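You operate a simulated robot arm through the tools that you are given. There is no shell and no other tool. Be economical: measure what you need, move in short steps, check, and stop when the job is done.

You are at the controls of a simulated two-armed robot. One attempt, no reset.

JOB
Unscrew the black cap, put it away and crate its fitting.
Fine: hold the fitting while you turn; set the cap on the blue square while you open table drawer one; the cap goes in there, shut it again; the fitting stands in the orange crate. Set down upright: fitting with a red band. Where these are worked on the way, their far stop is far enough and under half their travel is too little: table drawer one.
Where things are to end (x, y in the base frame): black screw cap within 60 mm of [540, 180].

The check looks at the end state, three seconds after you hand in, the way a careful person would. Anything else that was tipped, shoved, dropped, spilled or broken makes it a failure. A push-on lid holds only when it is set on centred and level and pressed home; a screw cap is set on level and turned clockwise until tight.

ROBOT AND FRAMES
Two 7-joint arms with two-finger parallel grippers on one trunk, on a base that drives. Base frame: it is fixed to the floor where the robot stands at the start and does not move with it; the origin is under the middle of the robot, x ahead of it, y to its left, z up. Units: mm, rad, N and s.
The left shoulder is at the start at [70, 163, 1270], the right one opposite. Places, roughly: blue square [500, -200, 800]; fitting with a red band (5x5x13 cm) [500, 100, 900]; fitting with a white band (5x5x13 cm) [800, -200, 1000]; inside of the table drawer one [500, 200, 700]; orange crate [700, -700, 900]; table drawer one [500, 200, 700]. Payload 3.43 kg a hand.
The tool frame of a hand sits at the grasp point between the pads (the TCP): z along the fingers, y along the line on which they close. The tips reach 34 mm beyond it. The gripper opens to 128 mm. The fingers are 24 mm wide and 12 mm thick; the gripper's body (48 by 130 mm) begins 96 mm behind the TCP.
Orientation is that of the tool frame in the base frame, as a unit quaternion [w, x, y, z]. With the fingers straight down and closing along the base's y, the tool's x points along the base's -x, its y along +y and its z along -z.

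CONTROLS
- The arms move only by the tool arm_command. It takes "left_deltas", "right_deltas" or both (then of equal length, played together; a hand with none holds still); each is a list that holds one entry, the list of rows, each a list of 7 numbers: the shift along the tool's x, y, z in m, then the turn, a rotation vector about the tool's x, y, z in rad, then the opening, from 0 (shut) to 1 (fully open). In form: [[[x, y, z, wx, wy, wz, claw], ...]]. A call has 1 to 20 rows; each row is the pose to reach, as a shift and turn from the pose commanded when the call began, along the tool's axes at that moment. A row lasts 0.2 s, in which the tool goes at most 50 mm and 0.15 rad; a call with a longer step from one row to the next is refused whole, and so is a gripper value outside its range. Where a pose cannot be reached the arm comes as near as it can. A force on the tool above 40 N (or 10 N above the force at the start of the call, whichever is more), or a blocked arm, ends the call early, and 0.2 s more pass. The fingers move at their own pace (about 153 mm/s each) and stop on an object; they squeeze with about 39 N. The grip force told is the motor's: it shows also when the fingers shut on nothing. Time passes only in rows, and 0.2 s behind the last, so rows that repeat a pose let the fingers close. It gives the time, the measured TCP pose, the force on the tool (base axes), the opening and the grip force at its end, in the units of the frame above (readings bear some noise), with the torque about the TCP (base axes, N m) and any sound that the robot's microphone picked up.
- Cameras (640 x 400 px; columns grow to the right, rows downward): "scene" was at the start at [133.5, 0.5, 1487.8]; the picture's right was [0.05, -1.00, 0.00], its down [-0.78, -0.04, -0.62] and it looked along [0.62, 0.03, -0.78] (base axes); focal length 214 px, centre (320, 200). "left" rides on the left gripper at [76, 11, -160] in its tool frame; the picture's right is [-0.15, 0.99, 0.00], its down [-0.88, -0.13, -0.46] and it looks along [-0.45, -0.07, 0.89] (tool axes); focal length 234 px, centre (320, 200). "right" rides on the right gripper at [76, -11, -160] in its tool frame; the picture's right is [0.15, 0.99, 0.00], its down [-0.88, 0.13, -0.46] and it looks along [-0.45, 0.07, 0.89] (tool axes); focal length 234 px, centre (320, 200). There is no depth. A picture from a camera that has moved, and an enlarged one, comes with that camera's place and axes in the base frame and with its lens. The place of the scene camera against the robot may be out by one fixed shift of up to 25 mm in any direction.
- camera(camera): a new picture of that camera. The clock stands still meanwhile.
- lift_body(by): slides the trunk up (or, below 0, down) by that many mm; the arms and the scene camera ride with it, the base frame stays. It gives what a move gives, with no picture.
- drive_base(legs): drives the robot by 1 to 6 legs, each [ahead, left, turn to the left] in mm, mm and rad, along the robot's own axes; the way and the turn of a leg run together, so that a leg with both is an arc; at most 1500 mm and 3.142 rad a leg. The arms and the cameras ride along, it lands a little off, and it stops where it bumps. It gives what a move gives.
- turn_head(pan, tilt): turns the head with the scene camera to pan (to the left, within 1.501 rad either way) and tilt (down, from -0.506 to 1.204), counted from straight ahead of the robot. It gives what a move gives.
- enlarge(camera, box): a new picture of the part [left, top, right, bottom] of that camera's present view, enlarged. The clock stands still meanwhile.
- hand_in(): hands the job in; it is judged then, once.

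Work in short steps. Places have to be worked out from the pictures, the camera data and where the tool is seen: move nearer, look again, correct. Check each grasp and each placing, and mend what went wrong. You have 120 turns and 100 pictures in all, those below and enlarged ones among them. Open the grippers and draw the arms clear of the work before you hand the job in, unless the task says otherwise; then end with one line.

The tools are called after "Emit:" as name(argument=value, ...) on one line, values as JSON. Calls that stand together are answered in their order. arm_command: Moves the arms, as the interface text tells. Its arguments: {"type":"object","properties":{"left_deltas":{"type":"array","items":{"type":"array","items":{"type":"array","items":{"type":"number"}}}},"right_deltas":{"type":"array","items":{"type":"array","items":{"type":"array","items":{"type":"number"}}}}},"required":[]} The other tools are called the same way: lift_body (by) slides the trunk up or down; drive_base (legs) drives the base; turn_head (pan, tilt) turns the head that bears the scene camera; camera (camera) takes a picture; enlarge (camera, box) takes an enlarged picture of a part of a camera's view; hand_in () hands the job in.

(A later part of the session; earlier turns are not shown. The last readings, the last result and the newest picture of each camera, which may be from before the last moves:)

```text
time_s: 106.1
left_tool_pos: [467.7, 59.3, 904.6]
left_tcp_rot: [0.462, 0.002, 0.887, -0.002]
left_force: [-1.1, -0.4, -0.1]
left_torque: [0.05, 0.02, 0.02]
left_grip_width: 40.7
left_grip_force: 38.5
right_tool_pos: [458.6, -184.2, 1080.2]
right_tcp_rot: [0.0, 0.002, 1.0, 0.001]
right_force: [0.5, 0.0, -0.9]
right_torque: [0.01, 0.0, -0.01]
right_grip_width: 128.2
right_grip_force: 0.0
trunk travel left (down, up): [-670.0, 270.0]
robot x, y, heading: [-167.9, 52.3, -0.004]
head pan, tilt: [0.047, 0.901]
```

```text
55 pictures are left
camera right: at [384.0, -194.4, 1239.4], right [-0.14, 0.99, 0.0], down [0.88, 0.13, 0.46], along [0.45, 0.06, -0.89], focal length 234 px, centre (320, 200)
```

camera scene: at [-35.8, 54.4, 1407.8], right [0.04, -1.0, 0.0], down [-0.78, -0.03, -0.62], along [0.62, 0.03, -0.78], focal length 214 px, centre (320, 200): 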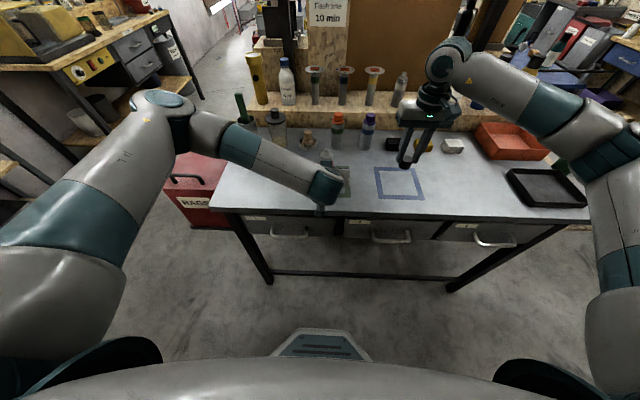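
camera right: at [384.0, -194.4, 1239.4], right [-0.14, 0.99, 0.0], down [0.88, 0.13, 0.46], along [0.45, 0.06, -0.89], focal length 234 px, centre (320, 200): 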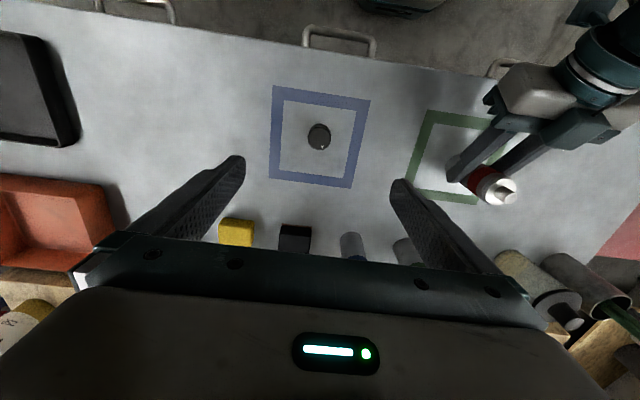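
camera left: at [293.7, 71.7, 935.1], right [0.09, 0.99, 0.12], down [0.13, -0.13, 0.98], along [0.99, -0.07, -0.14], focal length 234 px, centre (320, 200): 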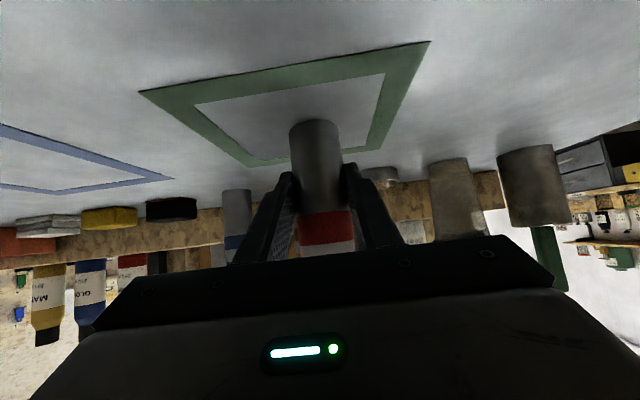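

The cap stands upright in the blue square. I release the fitting with the left hand and retreat along its fingers, then go to a downward-looking pose above the drawer one handle.

Emit:
arm_command(left_deltas=[[[0, 0, 0, 0, 0, 0, 0.4], [0, 0, 0, 0, 0, 0, 0.7], [0, 0, 0, 0, 0, 0, 1], [0, 0, 0, 0, 0, 0, 1], [0, 0, -0.03, 0, 0, 0, 1], [0, 0, -0.07, 0, 0, 0, 1], [0, 0, -0.11, 0, 0, 0, 1], [0, 0, -0.15, 0, 0, 0, 1]]])

Emit:
arm_command(left_deltas=[[[0, 0.01, -0.03, 0, 0, 0, 1], [0, 0.03, -0.06, 0, 0.12, 0, 1], [0, 0.05, -0.09, 0, 0.24, 0, 1], [-0.002, 0.07, -0.117, 0, 0.36, 0, 1], [-0.002, 0.09, -0.117, 0, 0.48, 0, 1], [-0.002, 0.11, -0.117, 0, 0.6, 0, 1], [-0.002, 0.13, -0.117, 0, 0.72, 0, 1], [-0.002, 0.13, -0.117, 0, 0.84, 0, 1], [-0.002, 0.13, -0.117, 0, 0.96, 0, 1], [-0.002, 0.13, -0.117, 0, 0.96, 0, 1]]])

Emit:
camera(camera="left")

Emit:
camera(camera="scene")

```text
time_s: 107.9
left_tool_pos: [344.3, 59.0, 989.1]
left_tcp_rot: [0.462, 0.001, 0.887, 0.0]
left_force: [-0.5, -0.2, 0.6]
left_torque: [0.05, -0.01, -0.01]
left_grip_width: 128.1
left_grip_force: 0.0
right_tool_pos: [457.6, -185.6, 1079.2]
right_tcp_rot: [-0.001, 0.003, 1.0, 0.0]
right_force: [-0.3, 0.7, 0.5]
right_torque: [0.02, -0.02, 0.01]
right_grip_width: 128.3
right_grip_force: 0.1
trunk travel left (down, up): [-670.0, 270.0]
robot x, y, heading: [-168.6, 54.0, -0.005]
head pan, tilt: [0.047, 0.901]
```

```text
time_s: 110.1
left_tool_pos: [253.6, 191.0, 1059.2]
left_tcp_rot: [-0.001, 0.003, 1.0, -0.001]
left_force: [0.0, 0.4, 0.5]
left_torque: [-0.02, 0.03, 0.0]
left_grip_width: 127.9
left_grip_force: 0.0
left hand out of reach, approached as far as the arm can: row 2, 3, 4, 5
right_tool_pos: [458.1, -184.3, 1078.8]
right_tcp_rot: [0.0, 0.002, 1.0, 0.0]
right_force: [-0.7, 0.0, -0.2]
right_torque: [0.04, 0.01, 0.0]
right_grip_width: 128.0
right_grip_force: 0.0
trunk travel left (down, up): [-670.0, 270.0]
robot x, y, heading: [-169.3, 53.7, -0.002]
head pan, tilt: [0.047, 0.901]
```

```text
54 pictures are left
camera left: at [176.3, 202.4, 1220.1], right [0.15, 0.99, 0.0], down [0.88, -0.13, 0.45], along [0.45, -0.07, -0.89], focal length 234 px, centre (320, 200)
```

left: 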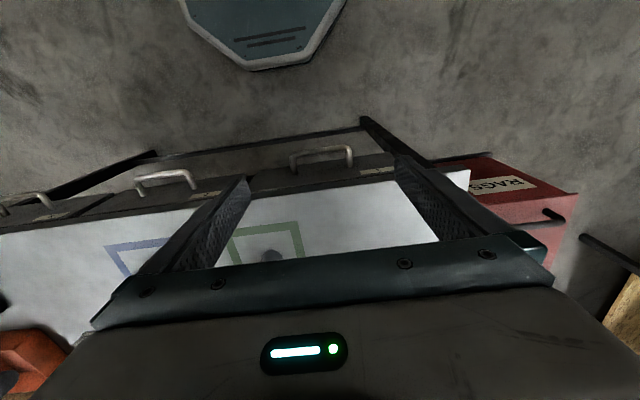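

```text
53 pictures are left
camera scene: at [-36.5, 55.0, 1407.9], right [0.04, -1.0, 0.0], down [-0.78, -0.03, -0.62], along [0.62, 0.03, -0.78], focal length 214 px, centre (320, 200)
```

scene: 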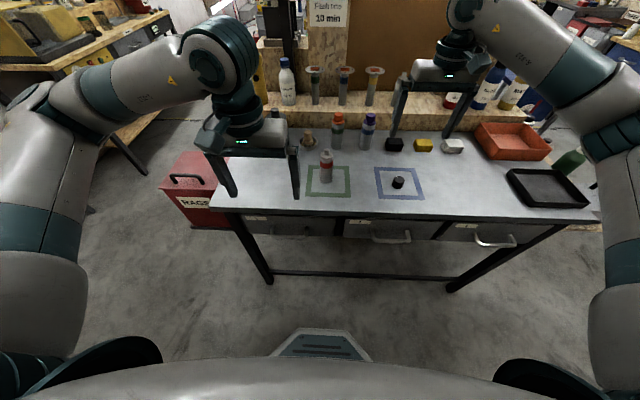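

Emit:
enlarge(camera="left", box=[260, 110, 420, 220])

```text
3.64 times, centred on (340, 165) of left
camera zoom: at [176.3, 202.4, 1220.1], right [0.15, 0.99, 0.0], down [0.88, -0.13, 0.45], along [0.45, -0.07, -0.89], focal length 852 px, centre (247, 327)
```

zoom: 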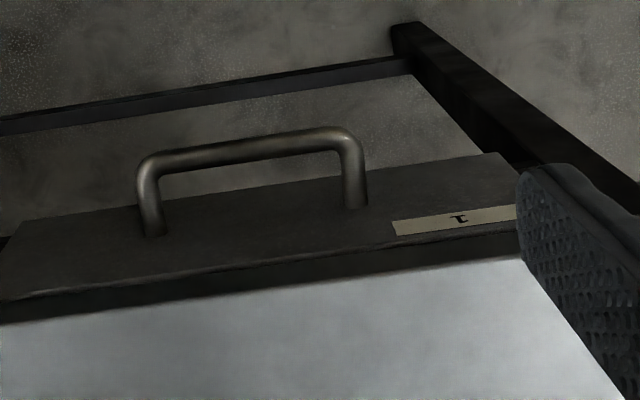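

I place the drawer-one handle bar at about [306,183,744], spanning y 128–238, drawer front x≈344. To pull it with a forward-pointing hand I need room: I drive back 200 mm and lower the trunk 150 mm.

Emit:
drive_base(legs=[[-200, 0, 0]])

Emit:
lift_body(by=-150)

Emit:
arm_command(left_deltas=[[[0, 0, 0, 0, -0.14, 0, 1], [0, 0, 0, 0, -0.28, 0, 1], [0, 0, 0, 0, -0.42, 0, 1], [0, 0, 0, 0, -0.56, 0, 1], [0, 0, 0, 0, -0.7, 0, 0.8], [0, 0, 0, 0, -0.84, 0, 0.6], [0, 0, 0, 0, -0.98, 0, 0.4], [0, 0, 0, 0, -1.12, 0, 0.4], [0, 0, 0, 0, -1.26, 0, 0.4], [0, 0, 0, 0, -1.31, 0, 0.4]]])

Emit:
arm_command(left_deltas=[[[0, 0, 0, 0, 0, -0.14, 0.4], [0, 0, 0, 0, 0, -0.28, 0.4], [0, 0, 0, 0, 0, -0.42, 0.4], [0, 0, 0, 0, 0, -0.56, 0.4], [0, 0, 0, 0, 0, -0.7, 0.4], [0, 0, 0, 0, 0, -0.84, 0.4], [0, 0, 0, 0, 0, -0.98, 0.4], [0, 0, 0, 0, 0, -1.12, 0.4], [0, 0, 0, 0, 0, -1.26, 0.4], [0, 0, 0, 0, 0, -1.4, 0.4], [0, 0, 0, 0, 0, -1.54, 0.4], [0, 0, 0, 0, 0, -1.571, 0.4]]])

Emit:
camera(camera="left")

Emit:
camera(camera="scene")

```text
time_s: 111.7
left_tool_pos: [54.2, 191.8, 1059.9]
left_tcp_rot: [-0.001, 0.001, 1.0, 0.0]
left_force: [0.3, -0.5, -0.4]
left_torque: [-0.03, -0.02, -0.01]
left_grip_width: 128.2
left_grip_force: 0.0
right_tool_pos: [261.1, -182.2, 1079.3]
right_tcp_rot: [0.0, 0.002, 1.0, 0.001]
right_force: [-1.4, 0.1, 0.0]
right_torque: [0.0, 0.0, 0.01]
right_grip_width: 127.8
right_grip_force: 0.2
trunk travel left (down, up): [-670.0, 270.0]
robot x, y, heading: [-367.8, 58.1, -0.007]
head pan, tilt: [0.047, 0.901]
```

```text
time_s: 113.4
left_tool_pos: [55.0, 191.6, 908.8]
left_tcp_rot: [0.0, 0.002, 1.0, 0.0]
left_force: [0.5, -0.1, 0.3]
left_torque: [0.01, 0.04, 0.0]
left_grip_width: 128.0
left_grip_force: 0.0
right_tool_pos: [260.7, -183.5, 929.1]
right_tcp_rot: [0.0, 0.002, 1.0, 0.0]
right_force: [-0.3, 0.7, -0.5]
right_torque: [0.03, 0.04, 0.01]
right_grip_width: 128.0
right_grip_force: 0.0
trunk travel left (down, up): [-520.0, 420.0]
robot x, y, heading: [-367.9, 57.9, -0.002]
head pan, tilt: [0.047, 0.901]
```

```text
time_s: 115.6
left_tool_pos: [139.0, 98.8, 849.3]
left_tcp_rot: [0.61, 0.001, 0.792, 0.0]
left_force: [0.7, -0.1, 0.6]
left_torque: [0.0, 0.0, -0.03]
left_grip_width: 51.1
left_grip_force: 0.1
left hand out of reach, approached as far as the arm can: row 3, 4, 5, 6, 7, 8, 9, 10
right_tool_pos: [260.8, -183.7, 929.7]
right_tcp_rot: [0.0, 0.002, 1.0, 0.0]
right_force: [0.5, 0.8, -0.2]
right_torque: [0.0, -0.03, -0.01]
right_grip_width: 127.9
right_grip_force: 0.1
trunk travel left (down, up): [-520.0, 420.0]
robot x, y, heading: [-364.6, 55.6, -0.002]
head pan, tilt: [0.047, 0.901]
```

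```text
time_s: 118.2
left_tool_pos: [137.6, 98.3, 853.0]
left_tcp_rot: [-0.429, 0.561, -0.561, 0.432]
left_force: [0.2, 0.4, 0.6]
left_torque: [-0.02, 0.0, -0.01]
left_grip_width: 51.2
left_grip_force: 0.1
left hand out of reach, approached as far as the arm can: row 7, 8, 9, 10, 11, 12
right_tool_pos: [260.9, -183.5, 928.8]
right_tcp_rot: [0.0, 0.002, 1.0, 0.0]
right_force: [0.2, 0.2, -1.0]
right_torque: [0.0, 0.01, 0.01]
right_grip_width: 128.0
right_grip_force: 0.1
trunk travel left (down, up): [-520.0, 420.0]
robot x, y, heading: [-365.2, 54.5, -0.005]
head pan, tilt: [0.047, 0.901]
```

```text
51 pictures are left
camera left: at [-20.3, 22.1, 883.6], right [-0.26, 0.14, -0.96], down [-0.41, 0.88, 0.24], along [0.88, 0.45, -0.17], focal length 234 px, centre (320, 200)
```

left: 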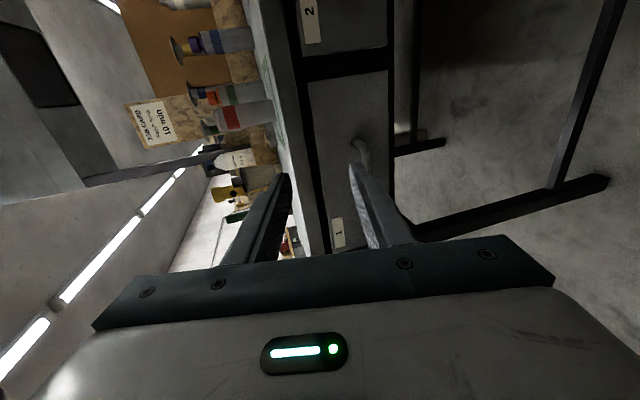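

```text
50 pictures are left
camera scene: at [-234.6, 55.6, 1257.8], right [0.04, -1.0, 0.0], down [-0.78, -0.03, -0.62], along [0.62, 0.03, -0.78], focal length 214 px, centre (320, 200)
```

scene: 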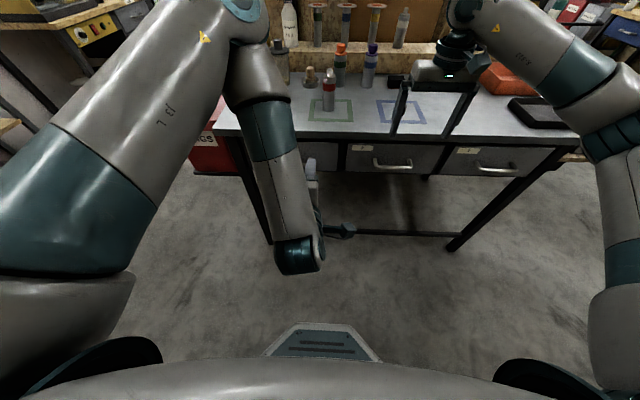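

The forward-pointing, rolled pose is reached at [138,98,853]. I move to a pre-grasp 60 mm in front of the handle bar and look.

Emit:
arm_command(left_deltas=[[[-0.02, 0.015, 0.02, 0, 0, 0, 0.4], [-0.04, 0.03, 0.045, 0, 0, 0, 0.4], [-0.06, 0.045, 0.07, 0, 0, 0, 0.4], [-0.075, 0.055, 0.095, 0, 0, 0, 0.4], [-0.085, 0.062, 0.12, 0, 0, 0, 0.4], [-0.085, 0.062, 0.12, 0, 0, 0, 0.4]]])

Emit:
camera(camera="left")

```text
time_s: 119.6
left_tool_pos: [234.4, 136.7, 786.8]
left_tcp_rot: [-0.433, 0.569, -0.559, 0.421]
left_force: [0.1, 0.3, 0.1]
left_torque: [0.03, -0.02, 0.02]
left_grip_width: 51.3
left_grip_force: 0.0
left hand out of reach, approached as far as the arm can: row 3, 4, 5, 6
right_tool_pos: [260.6, -182.5, 928.5]
right_tcp_rot: [0.0, 0.002, 1.0, 0.0]
right_force: [-0.2, 0.0, 0.1]
right_torque: [0.02, -0.01, -0.01]
right_grip_width: 128.0
right_grip_force: 0.0
trunk travel left (down, up): [-520.0, 420.0]
robot x, y, heading: [-365.6, 53.7, -0.005]
head pan, tilt: [0.047, 0.901]
```

```text
49 pictures are left
camera left: at [79.1, 58.0, 818.9], right [-0.27, 0.15, -0.95], down [-0.42, 0.87, 0.26], along [0.86, 0.47, -0.17], focal length 234 px, centre (320, 200)
```

left: 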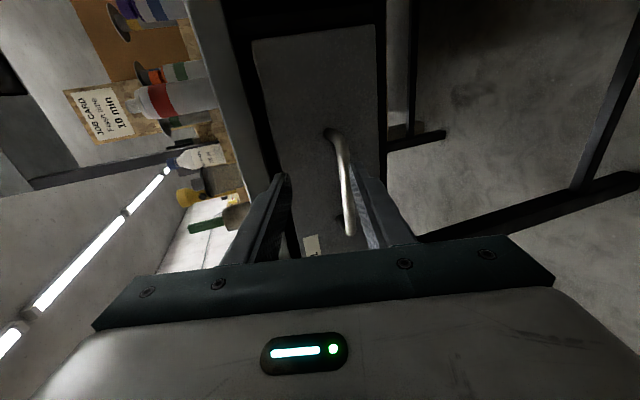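

The arm stops short at [234,137,787] but the orientation is right, so I bring the base left 46 mm and the trunk down 24 mm instead.

Emit:
drive_base(legs=[[0, 46, 0]])

Emit:
lift_body(by=-24)

Emit:
camera(camera="left")

```text
time_s: 120.5
left_tool_pos: [235.0, 182.0, 785.8]
left_tcp_rot: [-0.433, 0.569, -0.558, 0.421]
left_force: [0.0, -0.2, 0.2]
left_torque: [0.03, 0.02, -0.03]
left_grip_width: 51.3
left_grip_force: 0.1
right_tool_pos: [260.7, -137.1, 928.8]
right_tcp_rot: [0.0, 0.002, 1.0, -0.001]
right_force: [-0.6, 0.9, -0.2]
right_torque: [-0.04, 0.0, -0.03]
right_grip_width: 127.8
right_grip_force: 0.1
trunk travel left (down, up): [-520.0, 420.0]
robot x, y, heading: [-366.9, 97.0, 0.001]
head pan, tilt: [0.047, 0.901]
```

```text
time_s: 121.2
left_tool_pos: [235.6, 182.7, 762.9]
left_tcp_rot: [-0.434, 0.568, -0.559, 0.421]
left_force: [0.9, 0.1, 0.6]
left_torque: [-0.02, 0.02, -0.02]
left_grip_width: 51.1
left_grip_force: 0.0
right_tool_pos: [260.9, -138.7, 905.0]
right_tcp_rot: [0.0, 0.002, 1.0, 0.0]
right_force: [-0.6, -0.2, 0.5]
right_torque: [0.0, -0.01, -0.03]
right_grip_width: 128.0
right_grip_force: 0.1
trunk travel left (down, up): [-496.0, 444.0]
robot x, y, heading: [-368.5, 101.1, -0.006]
head pan, tilt: [0.047, 0.901]
```

```text
48 pictures are left
camera left: at [78.9, 102.5, 795.2], right [-0.27, 0.15, -0.95], down [-0.42, 0.87, 0.25], along [0.86, 0.47, -0.17], focal length 234 px, centre (320, 200)
```

left: 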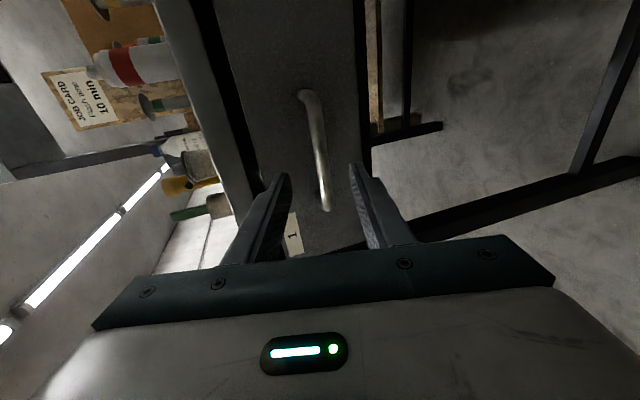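

The bar sits at z≈745, y 119–235, straight ahead of the fingers. I advance 62 mm along the fingers.

Emit:
arm_command(left_deltas=[[[0, 0, 0.02, 0, 0, 0, 0.4], [0, 0, 0.04, 0, 0, 0, 0.4], [0, 0, 0.055, 0, 0, 0, 0.4], [0, 0, 0.062, 0, 0, 0, 0.4], [0, 0, 0.062, 0, 0, 0, 0.4]]])

Emit:
camera(camera="left")

```text
time_s: 122.4
left_tool_pos: [293.3, 171.9, 751.9]
left_tcp_rot: [-0.435, 0.571, -0.557, 0.417]
left_force: [0.8, 0.3, -0.2]
left_torque: [0.01, -0.01, 0.03]
left_grip_width: 51.4
left_grip_force: 0.0
left hand out of reach, approached as far as the arm can: row 2, 3, 4, 5
right_tool_pos: [261.2, -137.6, 905.2]
right_tcp_rot: [0.0, 0.002, 1.0, -0.001]
right_force: [0.6, 0.8, -0.6]
right_torque: [-0.02, 0.01, 0.02]
right_grip_width: 127.9
right_grip_force: 0.1
trunk travel left (down, up): [-496.0, 444.0]
robot x, y, heading: [-364.5, 100.6, -0.006]
head pan, tilt: [0.047, 0.901]
```

```text
47 pictures are left
camera left: at [138.3, 91.7, 786.6], right [-0.28, 0.15, -0.95], down [-0.43, 0.87, 0.26], along [0.86, 0.48, -0.18], focal length 234 px, centre (320, 200)
```

left: 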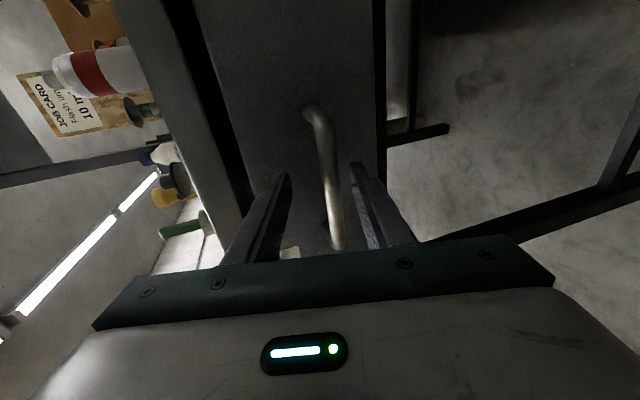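

The bar lies between the fingers. I close on it.

Emit:
arm_command(left_deltas=[[[0, 0, 0.003, 0, 0, 0, 0.2], [0, 0, 0.003, 0, 0, 0, 0], [0, 0, 0.003, 0, 0, 0, 0], [0, 0, 0.003, 0, 0, 0, 0]]])

Emit:
enlarge(camera="left", box=[220, 80, 440, 270])

```text
time_s: 123.1
left_tool_pos: [291.1, 171.1, 743.8]
left_tcp_rot: [-0.428, 0.575, -0.565, 0.41]
left_force: [0.9, 0.3, -11.1]
left_torque: [-0.3, 0.21, 0.11]
left_grip_width: 13.7
left_grip_force: 44.9
right_tool_pos: [262.5, -138.4, 905.4]
right_tcp_rot: [-0.001, 0.003, 1.0, 0.0]
right_force: [0.4, -0.1, -0.4]
right_torque: [-0.01, 0.01, 0.01]
right_grip_width: 127.9
right_grip_force: 0.0
trunk travel left (down, up): [-496.0, 444.0]
robot x, y, heading: [-365.5, 99.5, -0.009]
head pan, tilt: [0.047, 0.901]
stopped in row 3 (left hand): the force on the tool passed its limit (the readings are from after the stop); the commanded pose is now the measured one
```

```text
2.11 times, centred on (330, 175) of left
camera zoom: at [137.0, 91.6, 781.0], right [-0.3, 0.15, -0.94], down [-0.42, 0.87, 0.27], along [0.86, 0.48, -0.2], focal length 493 px, centre (299, 253)
```

zoom: 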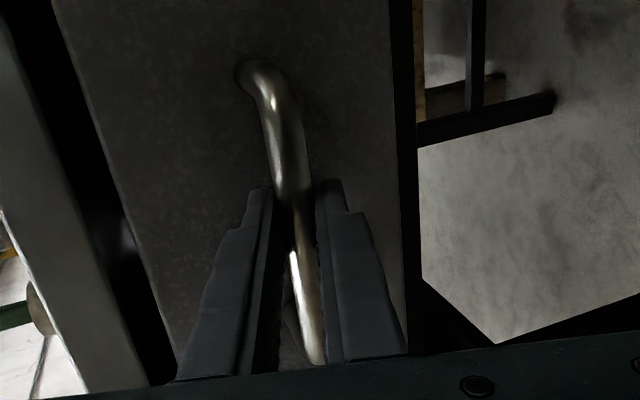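

Gripped at 13.7 mm. I pull 60 mm straight toward −x with the arm as a start.

Emit:
arm_command(left_deltas=[[[0, 0.003, -0.0095, 0, 0, 0, 0], [0, 0.006, -0.019, 0, 0, 0, 0], [-0.001, 0.009, -0.0287, 0, 0, 0, 0], [-0.001, 0.012, -0.038, 0, 0, 0, 0], [-0.0015, 0.015, -0.048, 0, 0, 0, 0], [-0.0015, 0.018, -0.0573, 0, 0, 0, 0]]])

Emit:
camera(camera="scene")

```text
time_s: 124.5
left_tool_pos: [231.5, 172.7, 743.8]
left_tcp_rot: [-0.428, 0.575, -0.564, 0.411]
left_force: [-1.3, 4.4, -21.9]
left_torque: [-0.13, 0.34, 0.18]
left_grip_width: 13.6
left_grip_force: 44.9
right_tool_pos: [261.4, -137.8, 903.1]
right_tcp_rot: [-0.002, 0.002, 1.0, 0.0]
right_force: [0.6, 0.1, -0.6]
right_torque: [0.02, -0.01, -0.01]
right_grip_width: 128.0
right_grip_force: 0.1
trunk travel left (down, up): [-496.0, 444.0]
robot x, y, heading: [-365.7, 101.5, 0.005]
head pan, tilt: [0.047, 0.901]
```

```text
45 pictures are left
camera scene: at [-232.5, 100.7, 1233.4], right [0.04, -1.0, 0.0], down [-0.78, -0.03, -0.62], along [0.62, 0.03, -0.79], focal length 214 px, centre (320, 200)
```

scene: 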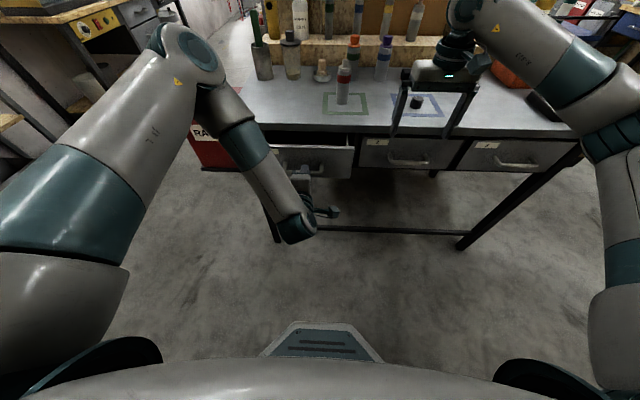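

The drawer slides. I relax 2 mm of downward preload and keep pulling 140 mm more.

Emit:
arm_command(left_deltas=[[[0, 0.005, -0.009, 0, 0, 0, 0], [0, 0.009, -0.022, 0, 0, 0, 0], [-0.001, 0.0135, -0.037, 0, 0, 0, 0], [-0.001, 0.018, -0.051, 0, 0, 0, 0], [-0.0015, 0.0225, -0.066, 0, 0, 0, 0], [-0.002, 0.027, -0.08, 0, 0, 0, 0], [-0.0025, 0.0315, -0.094, 0, 0, 0, 0], [-0.003, 0.0355, -0.107, 0, 0, 0, 0], [-0.003, 0.0395, -0.12, 0, 0, 0, 0], [-0.0035, 0.044, -0.134, 0, 0, 0, 0]]])

Emit:
camera(camera="scene")

```text
time_s: 126.0
left_tool_pos: [146.2, 170.7, 745.0]
left_tcp_rot: [-0.43, 0.579, -0.565, 0.401]
left_force: [1.1, 10.8, -12.9]
left_torque: [-0.69, 0.18, 0.67]
left_grip_width: 13.7
left_grip_force: 45.1
left hand out of reach, approached as far as the arm can: row 6, 7
right_tool_pos: [261.4, -135.6, 905.3]
right_tcp_rot: [-0.001, 0.001, 1.0, 0.0]
right_force: [-0.8, -0.8, -0.5]
right_torque: [0.04, -0.03, 0.02]
right_grip_width: 128.1
right_grip_force: 0.1
trunk travel left (down, up): [-496.0, 444.0]
robot x, y, heading: [-366.8, 97.4, 0.003]
head pan, tilt: [0.047, 0.901]
stopped in row 7 (left hand): the force on the tool passed its limit (the readings are from after the stop); the commanded pose is now the measured one
```

```text
44 pictures are left
camera scene: at [-234.4, 101.1, 1233.6], right [0.05, -1.0, 0.0], down [-0.78, -0.04, -0.62], along [0.62, 0.03, -0.78], focal length 214 px, centre (320, 200)
```

scene: 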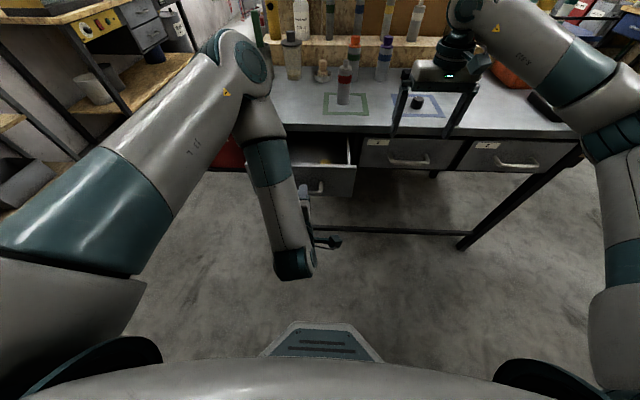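

145 mm open; the arm is at a limit, so I continue pulling with the base, in a small leg.

Emit:
drive_base(legs=[[-50, 0, 0]])

Emit:
camera(camera="left")

```text
time_s: 127.0
left_tool_pos: [96.7, 172.2, 744.7]
left_tcp_rot: [-0.429, 0.579, -0.565, 0.402]
left_force: [0.1, 17.3, -25.2]
left_torque: [-0.29, 0.29, 0.92]
left_grip_width: 13.5
left_grip_force: 44.8
right_tool_pos: [212.4, -135.0, 904.9]
right_tcp_rot: [-0.001, 0.001, 1.0, 0.0]
right_force: [-0.5, 0.4, 0.9]
right_torque: [0.02, -0.03, -0.01]
right_grip_width: 128.1
right_grip_force: 0.1
trunk travel left (down, up): [-496.0, 444.0]
robot x, y, heading: [-419.6, 100.8, 0.001]
head pan, tilt: [0.047, 0.901]
```

```text
43 pictures are left
camera left: at [-55.4, 88.6, 782.4], right [-0.31, 0.15, -0.94], down [-0.43, 0.86, 0.28], along [0.85, 0.49, -0.2], focal length 234 px, centre (320, 200)
```

left: 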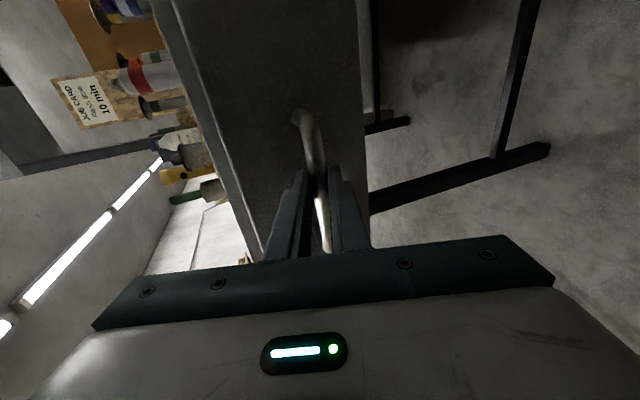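

195 mm open and still moving freely; another 40 mm.

Emit:
drive_base(legs=[[-40, 0, 0]])

Emit:
camera(camera="scene")

```text
time_s: 127.8
left_tool_pos: [58.8, 171.0, 745.1]
left_tcp_rot: [-0.429, 0.579, -0.565, 0.401]
left_force: [0.2, 5.6, -11.6]
left_torque: [-0.55, 0.07, 0.77]
left_grip_width: 13.9
left_grip_force: 44.7
right_tool_pos: [172.5, -135.8, 905.5]
right_tcp_rot: [0.0, 0.002, 1.0, 0.0]
right_force: [0.1, 0.6, 1.1]
right_torque: [0.02, -0.05, 0.05]
right_grip_width: 128.2
right_grip_force: 0.1
trunk travel left (down, up): [-496.0, 444.0]
robot x, y, heading: [-454.5, 100.9, 0.001]
head pan, tilt: [0.047, 0.901]
```

```text
42 pictures are left
camera scene: at [-323.7, 101.9, 1233.8], right [0.05, -1.0, 0.0], down [-0.78, -0.04, -0.62], along [0.62, 0.03, -0.78], focal length 214 px, centre (320, 200)
```

scene: 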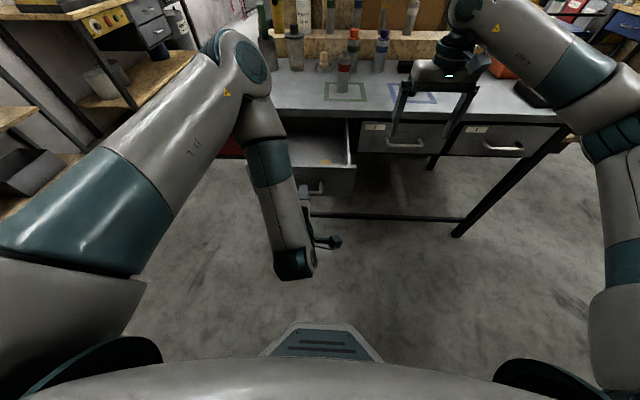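

Emit:
drive_base(legs=[[-30, 0, 0]])

Emit:
enlarge(camera="left", box=[160, 20, 480, 270])

```text
time_s: 128.7
left_tool_pos: [28.5, 171.3, 743.8]
left_tcp_rot: [-0.429, 0.58, -0.565, 0.401]
left_force: [0.6, 1.5, -4.0]
left_torque: [-0.62, -0.11, 0.43]
left_grip_width: 13.6
left_grip_force: 45.2
right_tool_pos: [142.3, -135.1, 907.0]
right_tcp_rot: [0.0, 0.001, 1.0, 0.0]
right_force: [-1.0, 1.0, -0.3]
right_torque: [-0.02, -0.01, 0.02]
right_grip_width: 127.9
right_grip_force: 0.1
trunk travel left (down, up): [-496.0, 444.0]
robot x, y, heading: [-487.3, 99.5, 0.003]
head pan, tilt: [0.047, 0.901]
```

```text
1.60 times, centred on (320, 145) of left
camera zoom: at [-124.5, 88.1, 782.6], right [-0.31, 0.15, -0.94], down [-0.43, 0.86, 0.28], along [0.85, 0.49, -0.2], focal length 375 px, centre (320, 288)
```

zoom: 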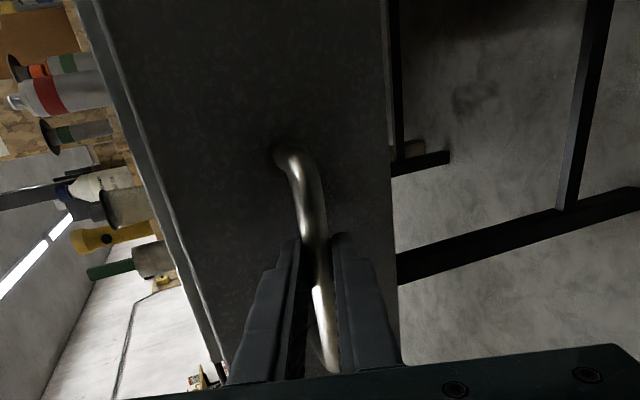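

The drawer is 263 mm open, clearly more than half. I open the fingers, back the base off to clear the handle, then raise the trunk.

Emit:
arm_command(left_deltas=[[[0, 0, 0, 0, 0, 0, 0.15], [0, 0, 0, 0, 0, 0, 0.3], [0, 0, 0, 0, 0, 0, 0.4], [0, 0, 0, 0, 0, 0, 0.4]]])

Emit:
drive_base(legs=[[-110, 0, 0]])

Emit:
lift_body(by=254)

Emit:
camera(camera="left")

Emit:
camera(camera="scene")

```text
time_s: 129.7
left_tool_pos: [28.6, 170.3, 743.7]
left_tcp_rot: [-0.428, 0.58, -0.565, 0.401]
left_force: [0.7, 0.0, -0.2]
left_torque: [0.02, -0.01, 0.01]
left_grip_width: 51.2
left_grip_force: 0.1
right_tool_pos: [143.4, -134.8, 905.6]
right_tcp_rot: [0.0, 0.001, 1.0, 0.0]
right_force: [0.8, -0.3, -0.4]
right_torque: [0.01, 0.0, 0.03]
right_grip_width: 128.2
right_grip_force: 0.1
trunk travel left (down, up): [-496.0, 444.0]
robot x, y, heading: [-485.8, 100.0, -0.003]
head pan, tilt: [0.047, 0.901]
```

```text
time_s: 130.7
left_tool_pos: [-11.4, 169.5, 743.8]
left_tcp_rot: [-0.428, 0.58, -0.566, 0.401]
left_force: [0.3, -0.3, -0.3]
left_torque: [0.02, 0.01, 0.01]
left_grip_width: 51.2
left_grip_force: 0.0
right_tool_pos: [103.7, -135.7, 906.4]
right_tcp_rot: [0.001, 0.0, 1.0, 0.002]
right_force: [0.4, 0.0, -0.8]
right_torque: [0.0, 0.04, 0.0]
right_grip_width: 128.0
right_grip_force: 0.1
trunk travel left (down, up): [-496.0, 444.0]
robot x, y, heading: [-523.8, 100.0, -0.0]
head pan, tilt: [0.047, 0.901]
stopped in leg 1: the robot was blocked; the commanded pose is now the measured one
```

```text
time_s: 133.3
left_tool_pos: [-11.5, 170.9, 997.5]
left_tcp_rot: [-0.429, 0.579, -0.567, 0.4]
left_force: [0.0, -0.5, 0.2]
left_torque: [0.03, -0.01, 0.01]
left_grip_width: 51.4
left_grip_force: 0.0
right_tool_pos: [104.1, -135.1, 1161.5]
right_tcp_rot: [0.001, 0.001, 1.0, 0.001]
right_force: [-0.5, -0.9, 0.5]
right_torque: [-0.01, 0.02, -0.02]
right_grip_width: 128.1
right_grip_force: 0.0
trunk travel left (down, up): [-750.0, 190.0]
robot x, y, heading: [-525.6, 100.5, -0.003]
head pan, tilt: [0.047, 0.901]
```

```text
40 pictures are left
camera left: at [-164.4, 87.7, 1036.3], right [-0.31, 0.15, -0.94], down [-0.43, 0.86, 0.28], along [0.85, 0.49, -0.2], focal length 234 px, centre (320, 200)
```

left: 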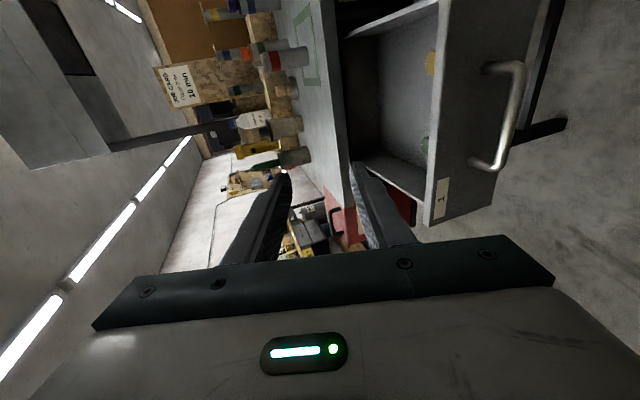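

```text
39 pictures are left
camera scene: at [-392.7, 100.9, 1487.7], right [0.05, -1.0, 0.0], down [-0.78, -0.04, -0.62], along [0.62, 0.03, -0.78], focal length 214 px, centre (320, 200)
```

scene: 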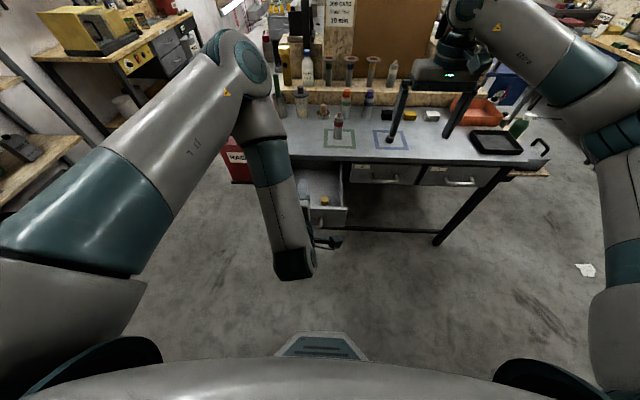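

The drawer stands open and the hand is clear (the robot bumped something fixed behind at x≈−524, so I go no further back). I fold the left hand back to a neutral downward pose.

Emit:
arm_command(left_deltas=[[[0, 0, -0.01, 0, 0, 0.14, 0.4], [0, 0, -0.02, 0, 0, 0.28, 0.4], [0, 0, -0.03, 0, 0, 0.42, 0.4], [0, 0, -0.03, 0, 0, 0.56, 0.4], [0, 0, -0.03, 0, 0, 0.7, 0.4], [0, 0, -0.03, 0, 0, 0.84, 0.4], [0, 0, -0.03, 0, 0, 0.98, 0.4], [0, 0, -0.03, 0, 0, 1.12, 0.4], [0, 0, -0.03, 0, 0, 1.26, 0.4], [0, 0, -0.03, 0, 0, 1.4, 0.4], [0, 0, -0.03, 0, 0, 1.54, 0.4], [0, 0, -0.03, 0, 0, 1.571, 0.4]]])

Emit:
arm_command(left_deltas=[[[-0.02, 0, 0, 0, 0.13, 0, 0.4], [-0.05, 0, 0, 0, 0.26, 0, 0.4], [-0.08, 0, 0, 0, 0.4, 0, 0.4], [-0.11, 0.01, 0, 0, 0.53, 0, 0.4], [-0.14, 0.02, 0, 0, 0.66, 0, 0.4], [-0.17, 0.03, 0, 0, 0.79, 0, 0.4], [-0.2, 0.05, 0, 0, 0.92, 0, 0.4], [-0.22, 0.07, 0, 0, 1.06, 0, 0.4], [-0.24, 0.09, 0, 0, 1.19, 0, 0.4], [-0.25, 0.1, 0, 0, 1.31, 0, 0.4]]])

```text
time_s: 135.9
left_tool_pos: [-35.6, 161.0, 1012.3]
left_tcp_rot: [0.584, -0.009, 0.811, 0.021]
left_force: [0.7, 0.2, 0.4]
left_torque: [-0.02, -0.01, 0.01]
left_grip_width: 51.4
left_grip_force: 0.1
left hand out of reach, approached as far as the arm can: row 2, 3, 4, 5, 6, 7, 8, 9, 10, 11, 12
right_tool_pos: [104.2, -136.6, 1161.3]
right_tcp_rot: [0.001, 0.001, 1.0, 0.002]
right_force: [0.2, -0.8, -0.2]
right_torque: [-0.02, 0.0, 0.02]
right_grip_width: 128.2
right_grip_force: 0.0
trunk travel left (down, up): [-750.0, 190.0]
robot x, y, heading: [-524.1, 102.6, -0.0]
head pan, tilt: [0.047, 0.901]
```

```text
time_s: 138.1
left_tool_pos: [40.6, 261.0, 1252.6]
left_tcp_rot: [-0.03, -0.019, 0.999, 0.01]
left_force: [-0.4, 0.1, -1.0]
left_torque: [-0.03, 0.02, 0.02]
left_grip_width: 51.3
left_grip_force: 0.1
right_tool_pos: [103.7, -135.5, 1159.1]
right_tcp_rot: [0.001, 0.0, 1.0, 0.001]
right_force: [0.3, 0.5, 0.1]
right_torque: [-0.01, -0.02, 0.02]
right_grip_width: 127.7
right_grip_force: 0.0
trunk travel left (down, up): [-750.0, 190.0]
robot x, y, heading: [-526.1, 100.8, 0.003]
head pan, tilt: [0.047, 0.901]
```

Left hand is neutral at [41,261,1253]. I drive forward 270 mm so the right hand can reach the cap.

Emit:
drive_base(legs=[[270, 0, 0]])

Emit:
camera(camera="right")

Emit:
camera(camera="left")

```text
time_s: 140.0
left_tool_pos: [309.7, 259.4, 1253.3]
left_tcp_rot: [-0.027, -0.02, 0.999, 0.009]
left_force: [0.5, 0.1, 0.8]
left_torque: [0.01, -0.01, 0.03]
left_grip_width: 51.4
left_grip_force: 0.1
right_tool_pos: [374.5, -136.3, 1161.2]
right_tcp_rot: [0.001, 0.001, 1.0, 0.001]
right_force: [-0.1, 1.0, -0.1]
right_torque: [-0.01, -0.01, -0.02]
right_grip_width: 128.2
right_grip_force: 0.1
trunk travel left (down, up): [-750.0, 190.0]
robot x, y, heading: [-256.1, 98.7, -0.001]
head pan, tilt: [0.047, 0.901]
```

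```text
38 pictures are left
camera right: at [297.6, -147.1, 1320.6], right [-0.15, 0.99, 0.0], down [0.88, 0.13, 0.46], along [0.45, 0.07, -0.89], focal length 234 px, centre (320, 200)
```

right: 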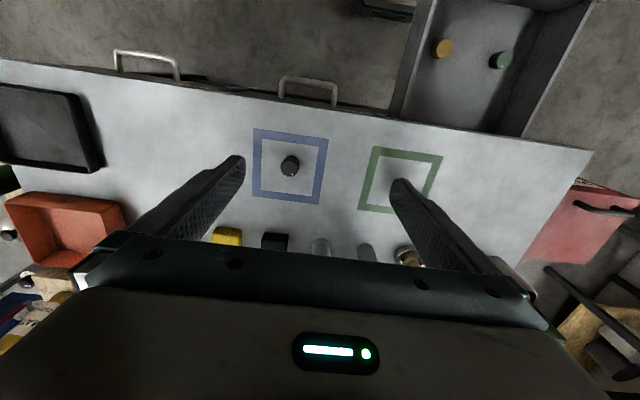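

```text
37 pictures are left
camera left: at [241.5, 265.6, 1418.1], right [0.11, 0.99, 0.01], down [0.91, -0.1, 0.4], along [0.4, -0.03, -0.91], focal length 234 px, centre (320, 200)
```

left: 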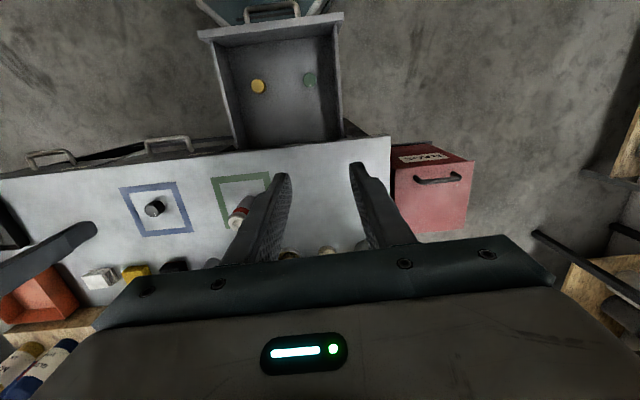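

I see two other caps in the drawer (yellow ≈[198,111], green ≈[196,252]); the target when open is about [275,180], behind them and free. Now I move the right hand above the black cap.

Emit:
arm_command(right_deltas=[[[-0.02, -0.01, 0.03, 0, 0, 0, 0.8], [-0.04, -0.02, 0.06, 0, 0, 0, 0.6], [-0.06, -0.03, 0.09, 0, 0, 0, 0.5], [-0.075, -0.04, 0.12, 0, 0, 0, 0.5], [-0.085, -0.048, 0.15, 0, 0, 0, 0.5], [-0.085, -0.048, 0.16, 0, 0, 0, 0.5]]])

Emit:
enlarge(camera="right", box=[220, 80, 420, 230])

```text
time_s: 141.4
left_tool_pos: [310.6, 261.2, 1253.2]
left_tcp_rot: [-0.029, -0.019, 0.999, 0.011]
left_force: [0.7, -0.8, 0.4]
left_torque: [-0.01, 0.02, 0.03]
left_grip_width: 51.4
left_grip_force: 0.1
right_tool_pos: [459.5, -183.3, 1000.1]
right_tcp_rot: [0.001, 0.001, 1.0, 0.001]
right_force: [0.0, -0.5, -0.1]
right_torque: [-0.03, 0.02, -0.02]
right_grip_width: 64.1
right_grip_force: 0.0
trunk travel left (down, up): [-750.0, 190.0]
robot x, y, heading: [-260.1, 102.7, -0.003]
head pan, tilt: [0.047, 0.901]
```

```text
2.67 times, centred on (320, 155) of right
camera zoom: at [383.8, -194.7, 1159.9], right [-0.15, 0.99, 0.0], down [0.88, 0.13, 0.46], along [0.45, 0.07, -0.89], focal length 624 px, centre (320, 320)
```

zoom: 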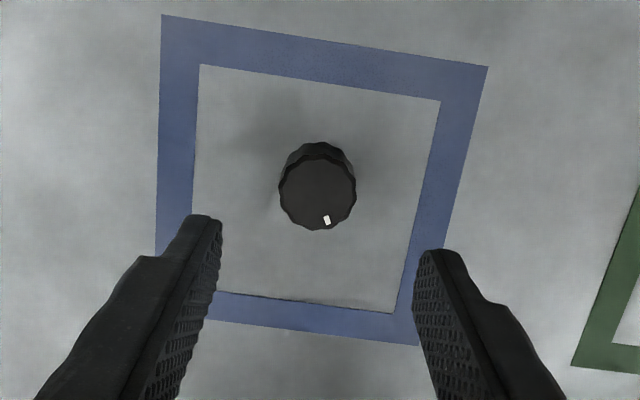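

The hand is centred on the cap. I descend to z≈897 (tips ~5 mm above the table) and close.

Emit:
arm_command(right_deltas=[[[0, 0, 0.035, 0, 0, 0, 0.5], [0, 0, 0.07, 0, 0, 0, 0.5], [0, 0, 0.09, 0, 0, 0, 0.5], [0, 0, 0.099, 0, 0, 0, 0.5], [0, 0, 0.103, 0, 0, 0, 0.5], [0, 0, 0.103, 0, 0, 0, 0.3], [0, 0, 0.103, 0, 0, 0, 0.1], [0, 0, 0.103, 0, 0, 0, 0], [0, 0, 0.103, 0, 0, 0, 0]]])

Emit:
arm_command(right_deltas=[[[0, 0, -0.02, 0, 0, 0, 0], [0, 0, -0.06, 0, 0, 0, 0], [0, 0, -0.1, 0, 0, 0, 0], [0, 0, -0.14, 0, 0, 0, 0], [0, 0, -0.18, 0, 0, 0, 0]]])

Emit:
enlarge(camera="right", box=[240, 120, 400, 240])

```text
time_s: 143.4
left_tool_pos: [310.1, 260.3, 1252.4]
left_tcp_rot: [-0.027, -0.02, 0.999, 0.01]
left_force: [-0.1, -0.3, 0.9]
left_torque: [-0.01, -0.01, -0.01]
left_grip_width: 51.0
left_grip_force: 0.2
right_tool_pos: [460.1, -183.7, 897.3]
right_tcp_rot: [0.001, 0.001, 1.0, 0.001]
right_force: [-1.2, -0.2, -0.1]
right_torque: [-0.01, -0.03, 0.01]
right_grip_width: 34.5
right_grip_force: 38.9
trunk travel left (down, up): [-750.0, 190.0]
robot x, y, heading: [-254.0, 99.1, 0.002]
head pan, tilt: [0.047, 0.901]
```

```text
time_s: 144.6
left_tool_pos: [310.7, 261.2, 1252.9]
left_tcp_rot: [-0.028, -0.019, 0.999, 0.01]
left_force: [-0.6, -0.3, -0.5]
left_torque: [-0.02, -0.02, 0.02]
left_grip_width: 51.3
left_grip_force: 0.1
right_tool_pos: [457.0, -184.4, 1077.3]
right_tcp_rot: [0.002, 0.0, 1.0, 0.0]
right_force: [0.4, -0.5, 0.3]
right_torque: [-0.02, -0.01, 0.0]
right_grip_width: 34.6
right_grip_force: 39.1
trunk travel left (down, up): [-750.0, 190.0]
robot x, y, heading: [-257.1, 98.1, 0.003]
head pan, tilt: [0.047, 0.901]
```

```text
3.33 times, centred on (320, 180) of right
camera zoom: at [380.7, -194.6, 1237.8], right [-0.15, 0.99, 0.0], down [0.88, 0.13, 0.46], along [0.45, 0.07, -0.89], focal length 781 px, centre (320, 267)
```

zoom: 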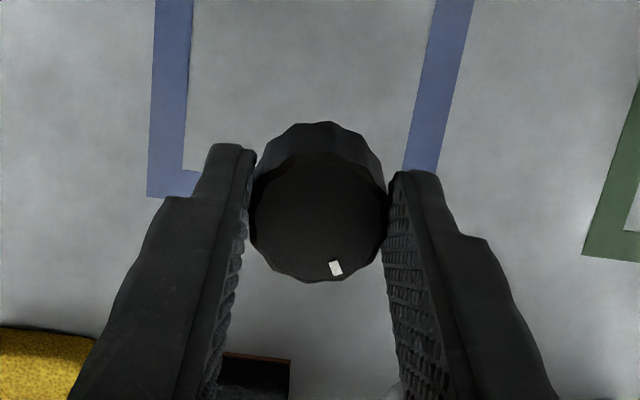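

The cap is securely held. I shift the left hand out to the side while carrying the cap with the right at z≈1077 towards above the drawer spot [272,180].

Emit:
arm_command(left_deltas=[[[0.01, 0.035, 0, 0, 0, 0, 0.4], [0.02, 0.07, 0, 0, 0, 0, 0.4], [0.03, 0.105, 0, 0, 0, 0, 0.4], [0.04, 0.14, 0, 0, 0, 0, 0.4], [0.05, 0.16, 0, 0, 0, 0, 0.4], [0.05, 0.16, 0, 0, 0, 0, 0.4], [0.05, 0.16, 0, 0, 0, 0, 0.4], [0.05, 0.16, 0, 0, 0, 0, 0.4], [0.05, 0.16, 0, 0, 0, 0, 0.4], [0.05, 0.16, 0, 0, 0, 0, 0.4], [0.05, 0.16, 0, 0, 0, 0, 0.4], [0.05, 0.16, 0, 0, 0, 0, 0.4]]], right_deltas=[[[0.03, 0.0, 0, 0, 0, 0, 0], [0.065, 0.01, 0, 0, 0, 0, 0], [0.095, 0.04, 0, 0, 0, 0, 0], [0.12, 0.075, 0, 0, 0, 0, 0], [0.14, 0.11, 0, 0, 0, 0, 0], [0.155, 0.15, 0, 0, 0, 0, 0], [0.17, 0.19, 0, 0, 0, 0, 0], [0.18, 0.23, 0, 0, 0, 0, 0], [0.185, 0.27, 0, 0, 0, 0, 0], [0.185, 0.31, 0, 0, 0, 0, 0], [0.185, 0.345, 0, 0, 0, 0, 0], [0.185, 0.364, 0, 0, 0, 0, 0]]])

Emit:
camera(camera="right")

Emit:
camera(camera="left")

```text
time_s: 147.2
left_tool_pos: [254.5, 417.6, 1259.7]
left_tcp_rot: [-0.029, -0.019, 0.999, 0.01]
left_force: [-0.7, 0.4, -0.2]
left_torque: [-0.01, -0.01, 0.02]
left_grip_width: 51.0
left_grip_force: 0.1
right_tool_pos: [274.2, 180.8, 1077.5]
right_tcp_rot: [0.001, 0.0, 1.0, 0.0]
right_force: [-0.7, 1.4, -0.9]
right_torque: [0.01, -0.03, 0.0]
right_grip_width: 34.5
right_grip_force: 39.0
trunk travel left (down, up): [-750.0, 190.0]
robot x, y, heading: [-255.3, 97.5, -0.001]
head pan, tilt: [0.047, 0.901]
```

```text
34 pictures are left
camera right: at [198.8, 169.8, 1236.9], right [-0.14, 0.99, 0.0], down [0.88, 0.13, 0.46], along [0.45, 0.07, -0.89], focal length 234 px, centre (320, 200)
```

right: 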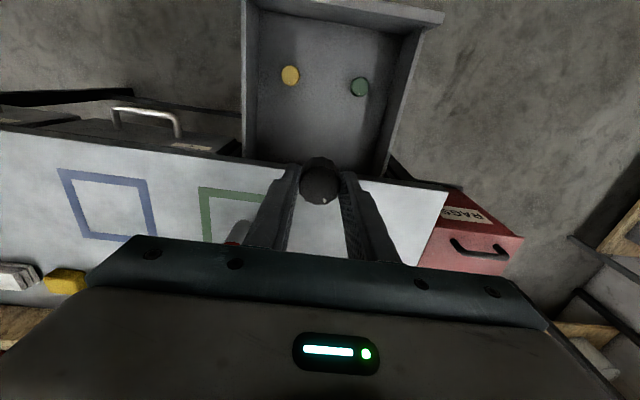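

```text
33 pictures are left
camera left: at [186.8, 423.8, 1424.2], right [0.11, 0.99, 0.01], down [0.91, -0.1, 0.4], along [0.4, -0.03, -0.92], focal length 234 px, centre (320, 200)
```

left: 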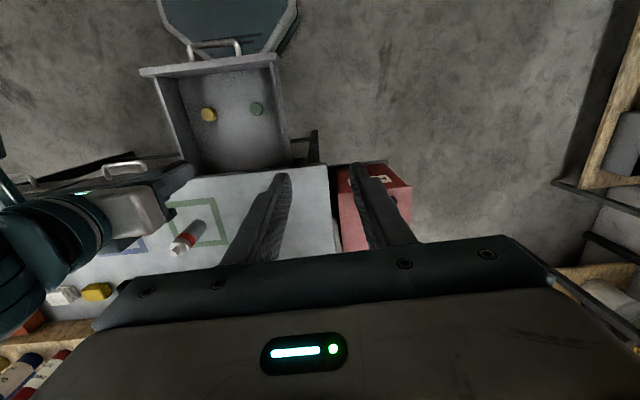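

Yellow cap triangulates to [197,112] top z≈723, so the drawer floor is ≈698. I shift to x≈266 for clearance from the table edge (x≈333) and descend to z≈770.

Emit:
arm_command(right_deltas=[[[0.008, 0, 0.03, 0, 0, 0, 0], [0.008, 0, 0.065, 0, 0, 0, 0], [0.008, 0, 0.1, 0, 0, 0, 0], [0.008, 0, 0.135, 0, 0, 0, 0], [0.008, 0, 0.17, 0, 0, 0, 0], [0.008, 0, 0.205, 0, 0, 0, 0], [0.008, 0, 0.24, 0, 0, 0, 0], [0.008, 0, 0.27, 0, 0, 0, 0], [0.008, 0, 0.295, 0, 0, 0, 0], [0.008, 0, 0.31, 0, 0, 0, 0], [0.008, 0, 0.31, 0, 0, 0, 0]]])

Emit:
camera(camera="right")

Emit:
camera(camera="left")

```text
time_s: 149.6
left_tool_pos: [254.5, 418.0, 1259.6]
left_tcp_rot: [-0.028, -0.02, 0.999, 0.01]
left_force: [-0.2, 0.3, -0.4]
left_torque: [-0.01, -0.03, 0.01]
left_grip_width: 51.3
left_grip_force: 0.1
right_tool_pos: [267.8, 179.5, 768.1]
right_tcp_rot: [0.0, 0.001, 1.0, 0.001]
right_force: [0.1, 0.8, -1.4]
right_torque: [0.02, 0.0, -0.02]
right_grip_width: 34.5
right_grip_force: 39.4
trunk travel left (down, up): [-750.0, 190.0]
robot x, y, heading: [-252.2, 100.1, 0.001]
head pan, tilt: [0.047, 0.901]
```

```text
32 pictures are left
camera right: at [192.2, 168.5, 927.5], right [-0.15, 0.99, 0.0], down [0.88, 0.13, 0.46], along [0.45, 0.07, -0.89], focal length 234 px, centre (320, 200)
```

right: 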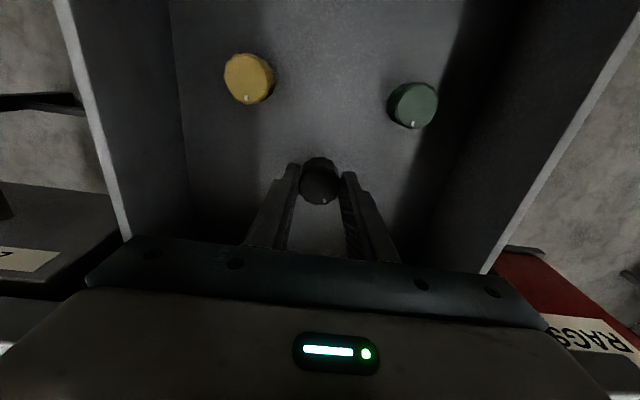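

```text
31 pictures are left
camera left: at [186.7, 423.2, 1424.4], right [0.11, 0.99, 0.01], down [0.91, -0.1, 0.4], along [0.4, -0.03, -0.92], focal length 234 px, centre (320, 200)
```

left: 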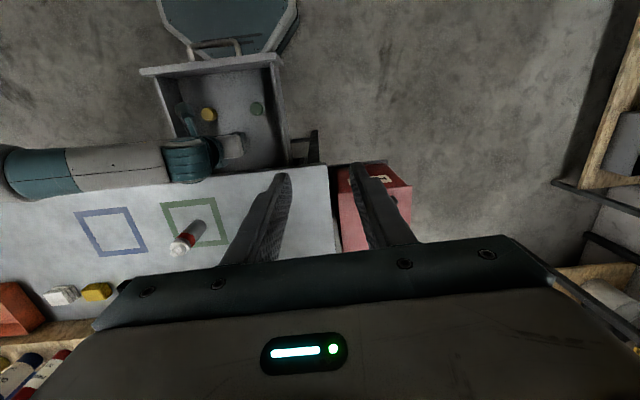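

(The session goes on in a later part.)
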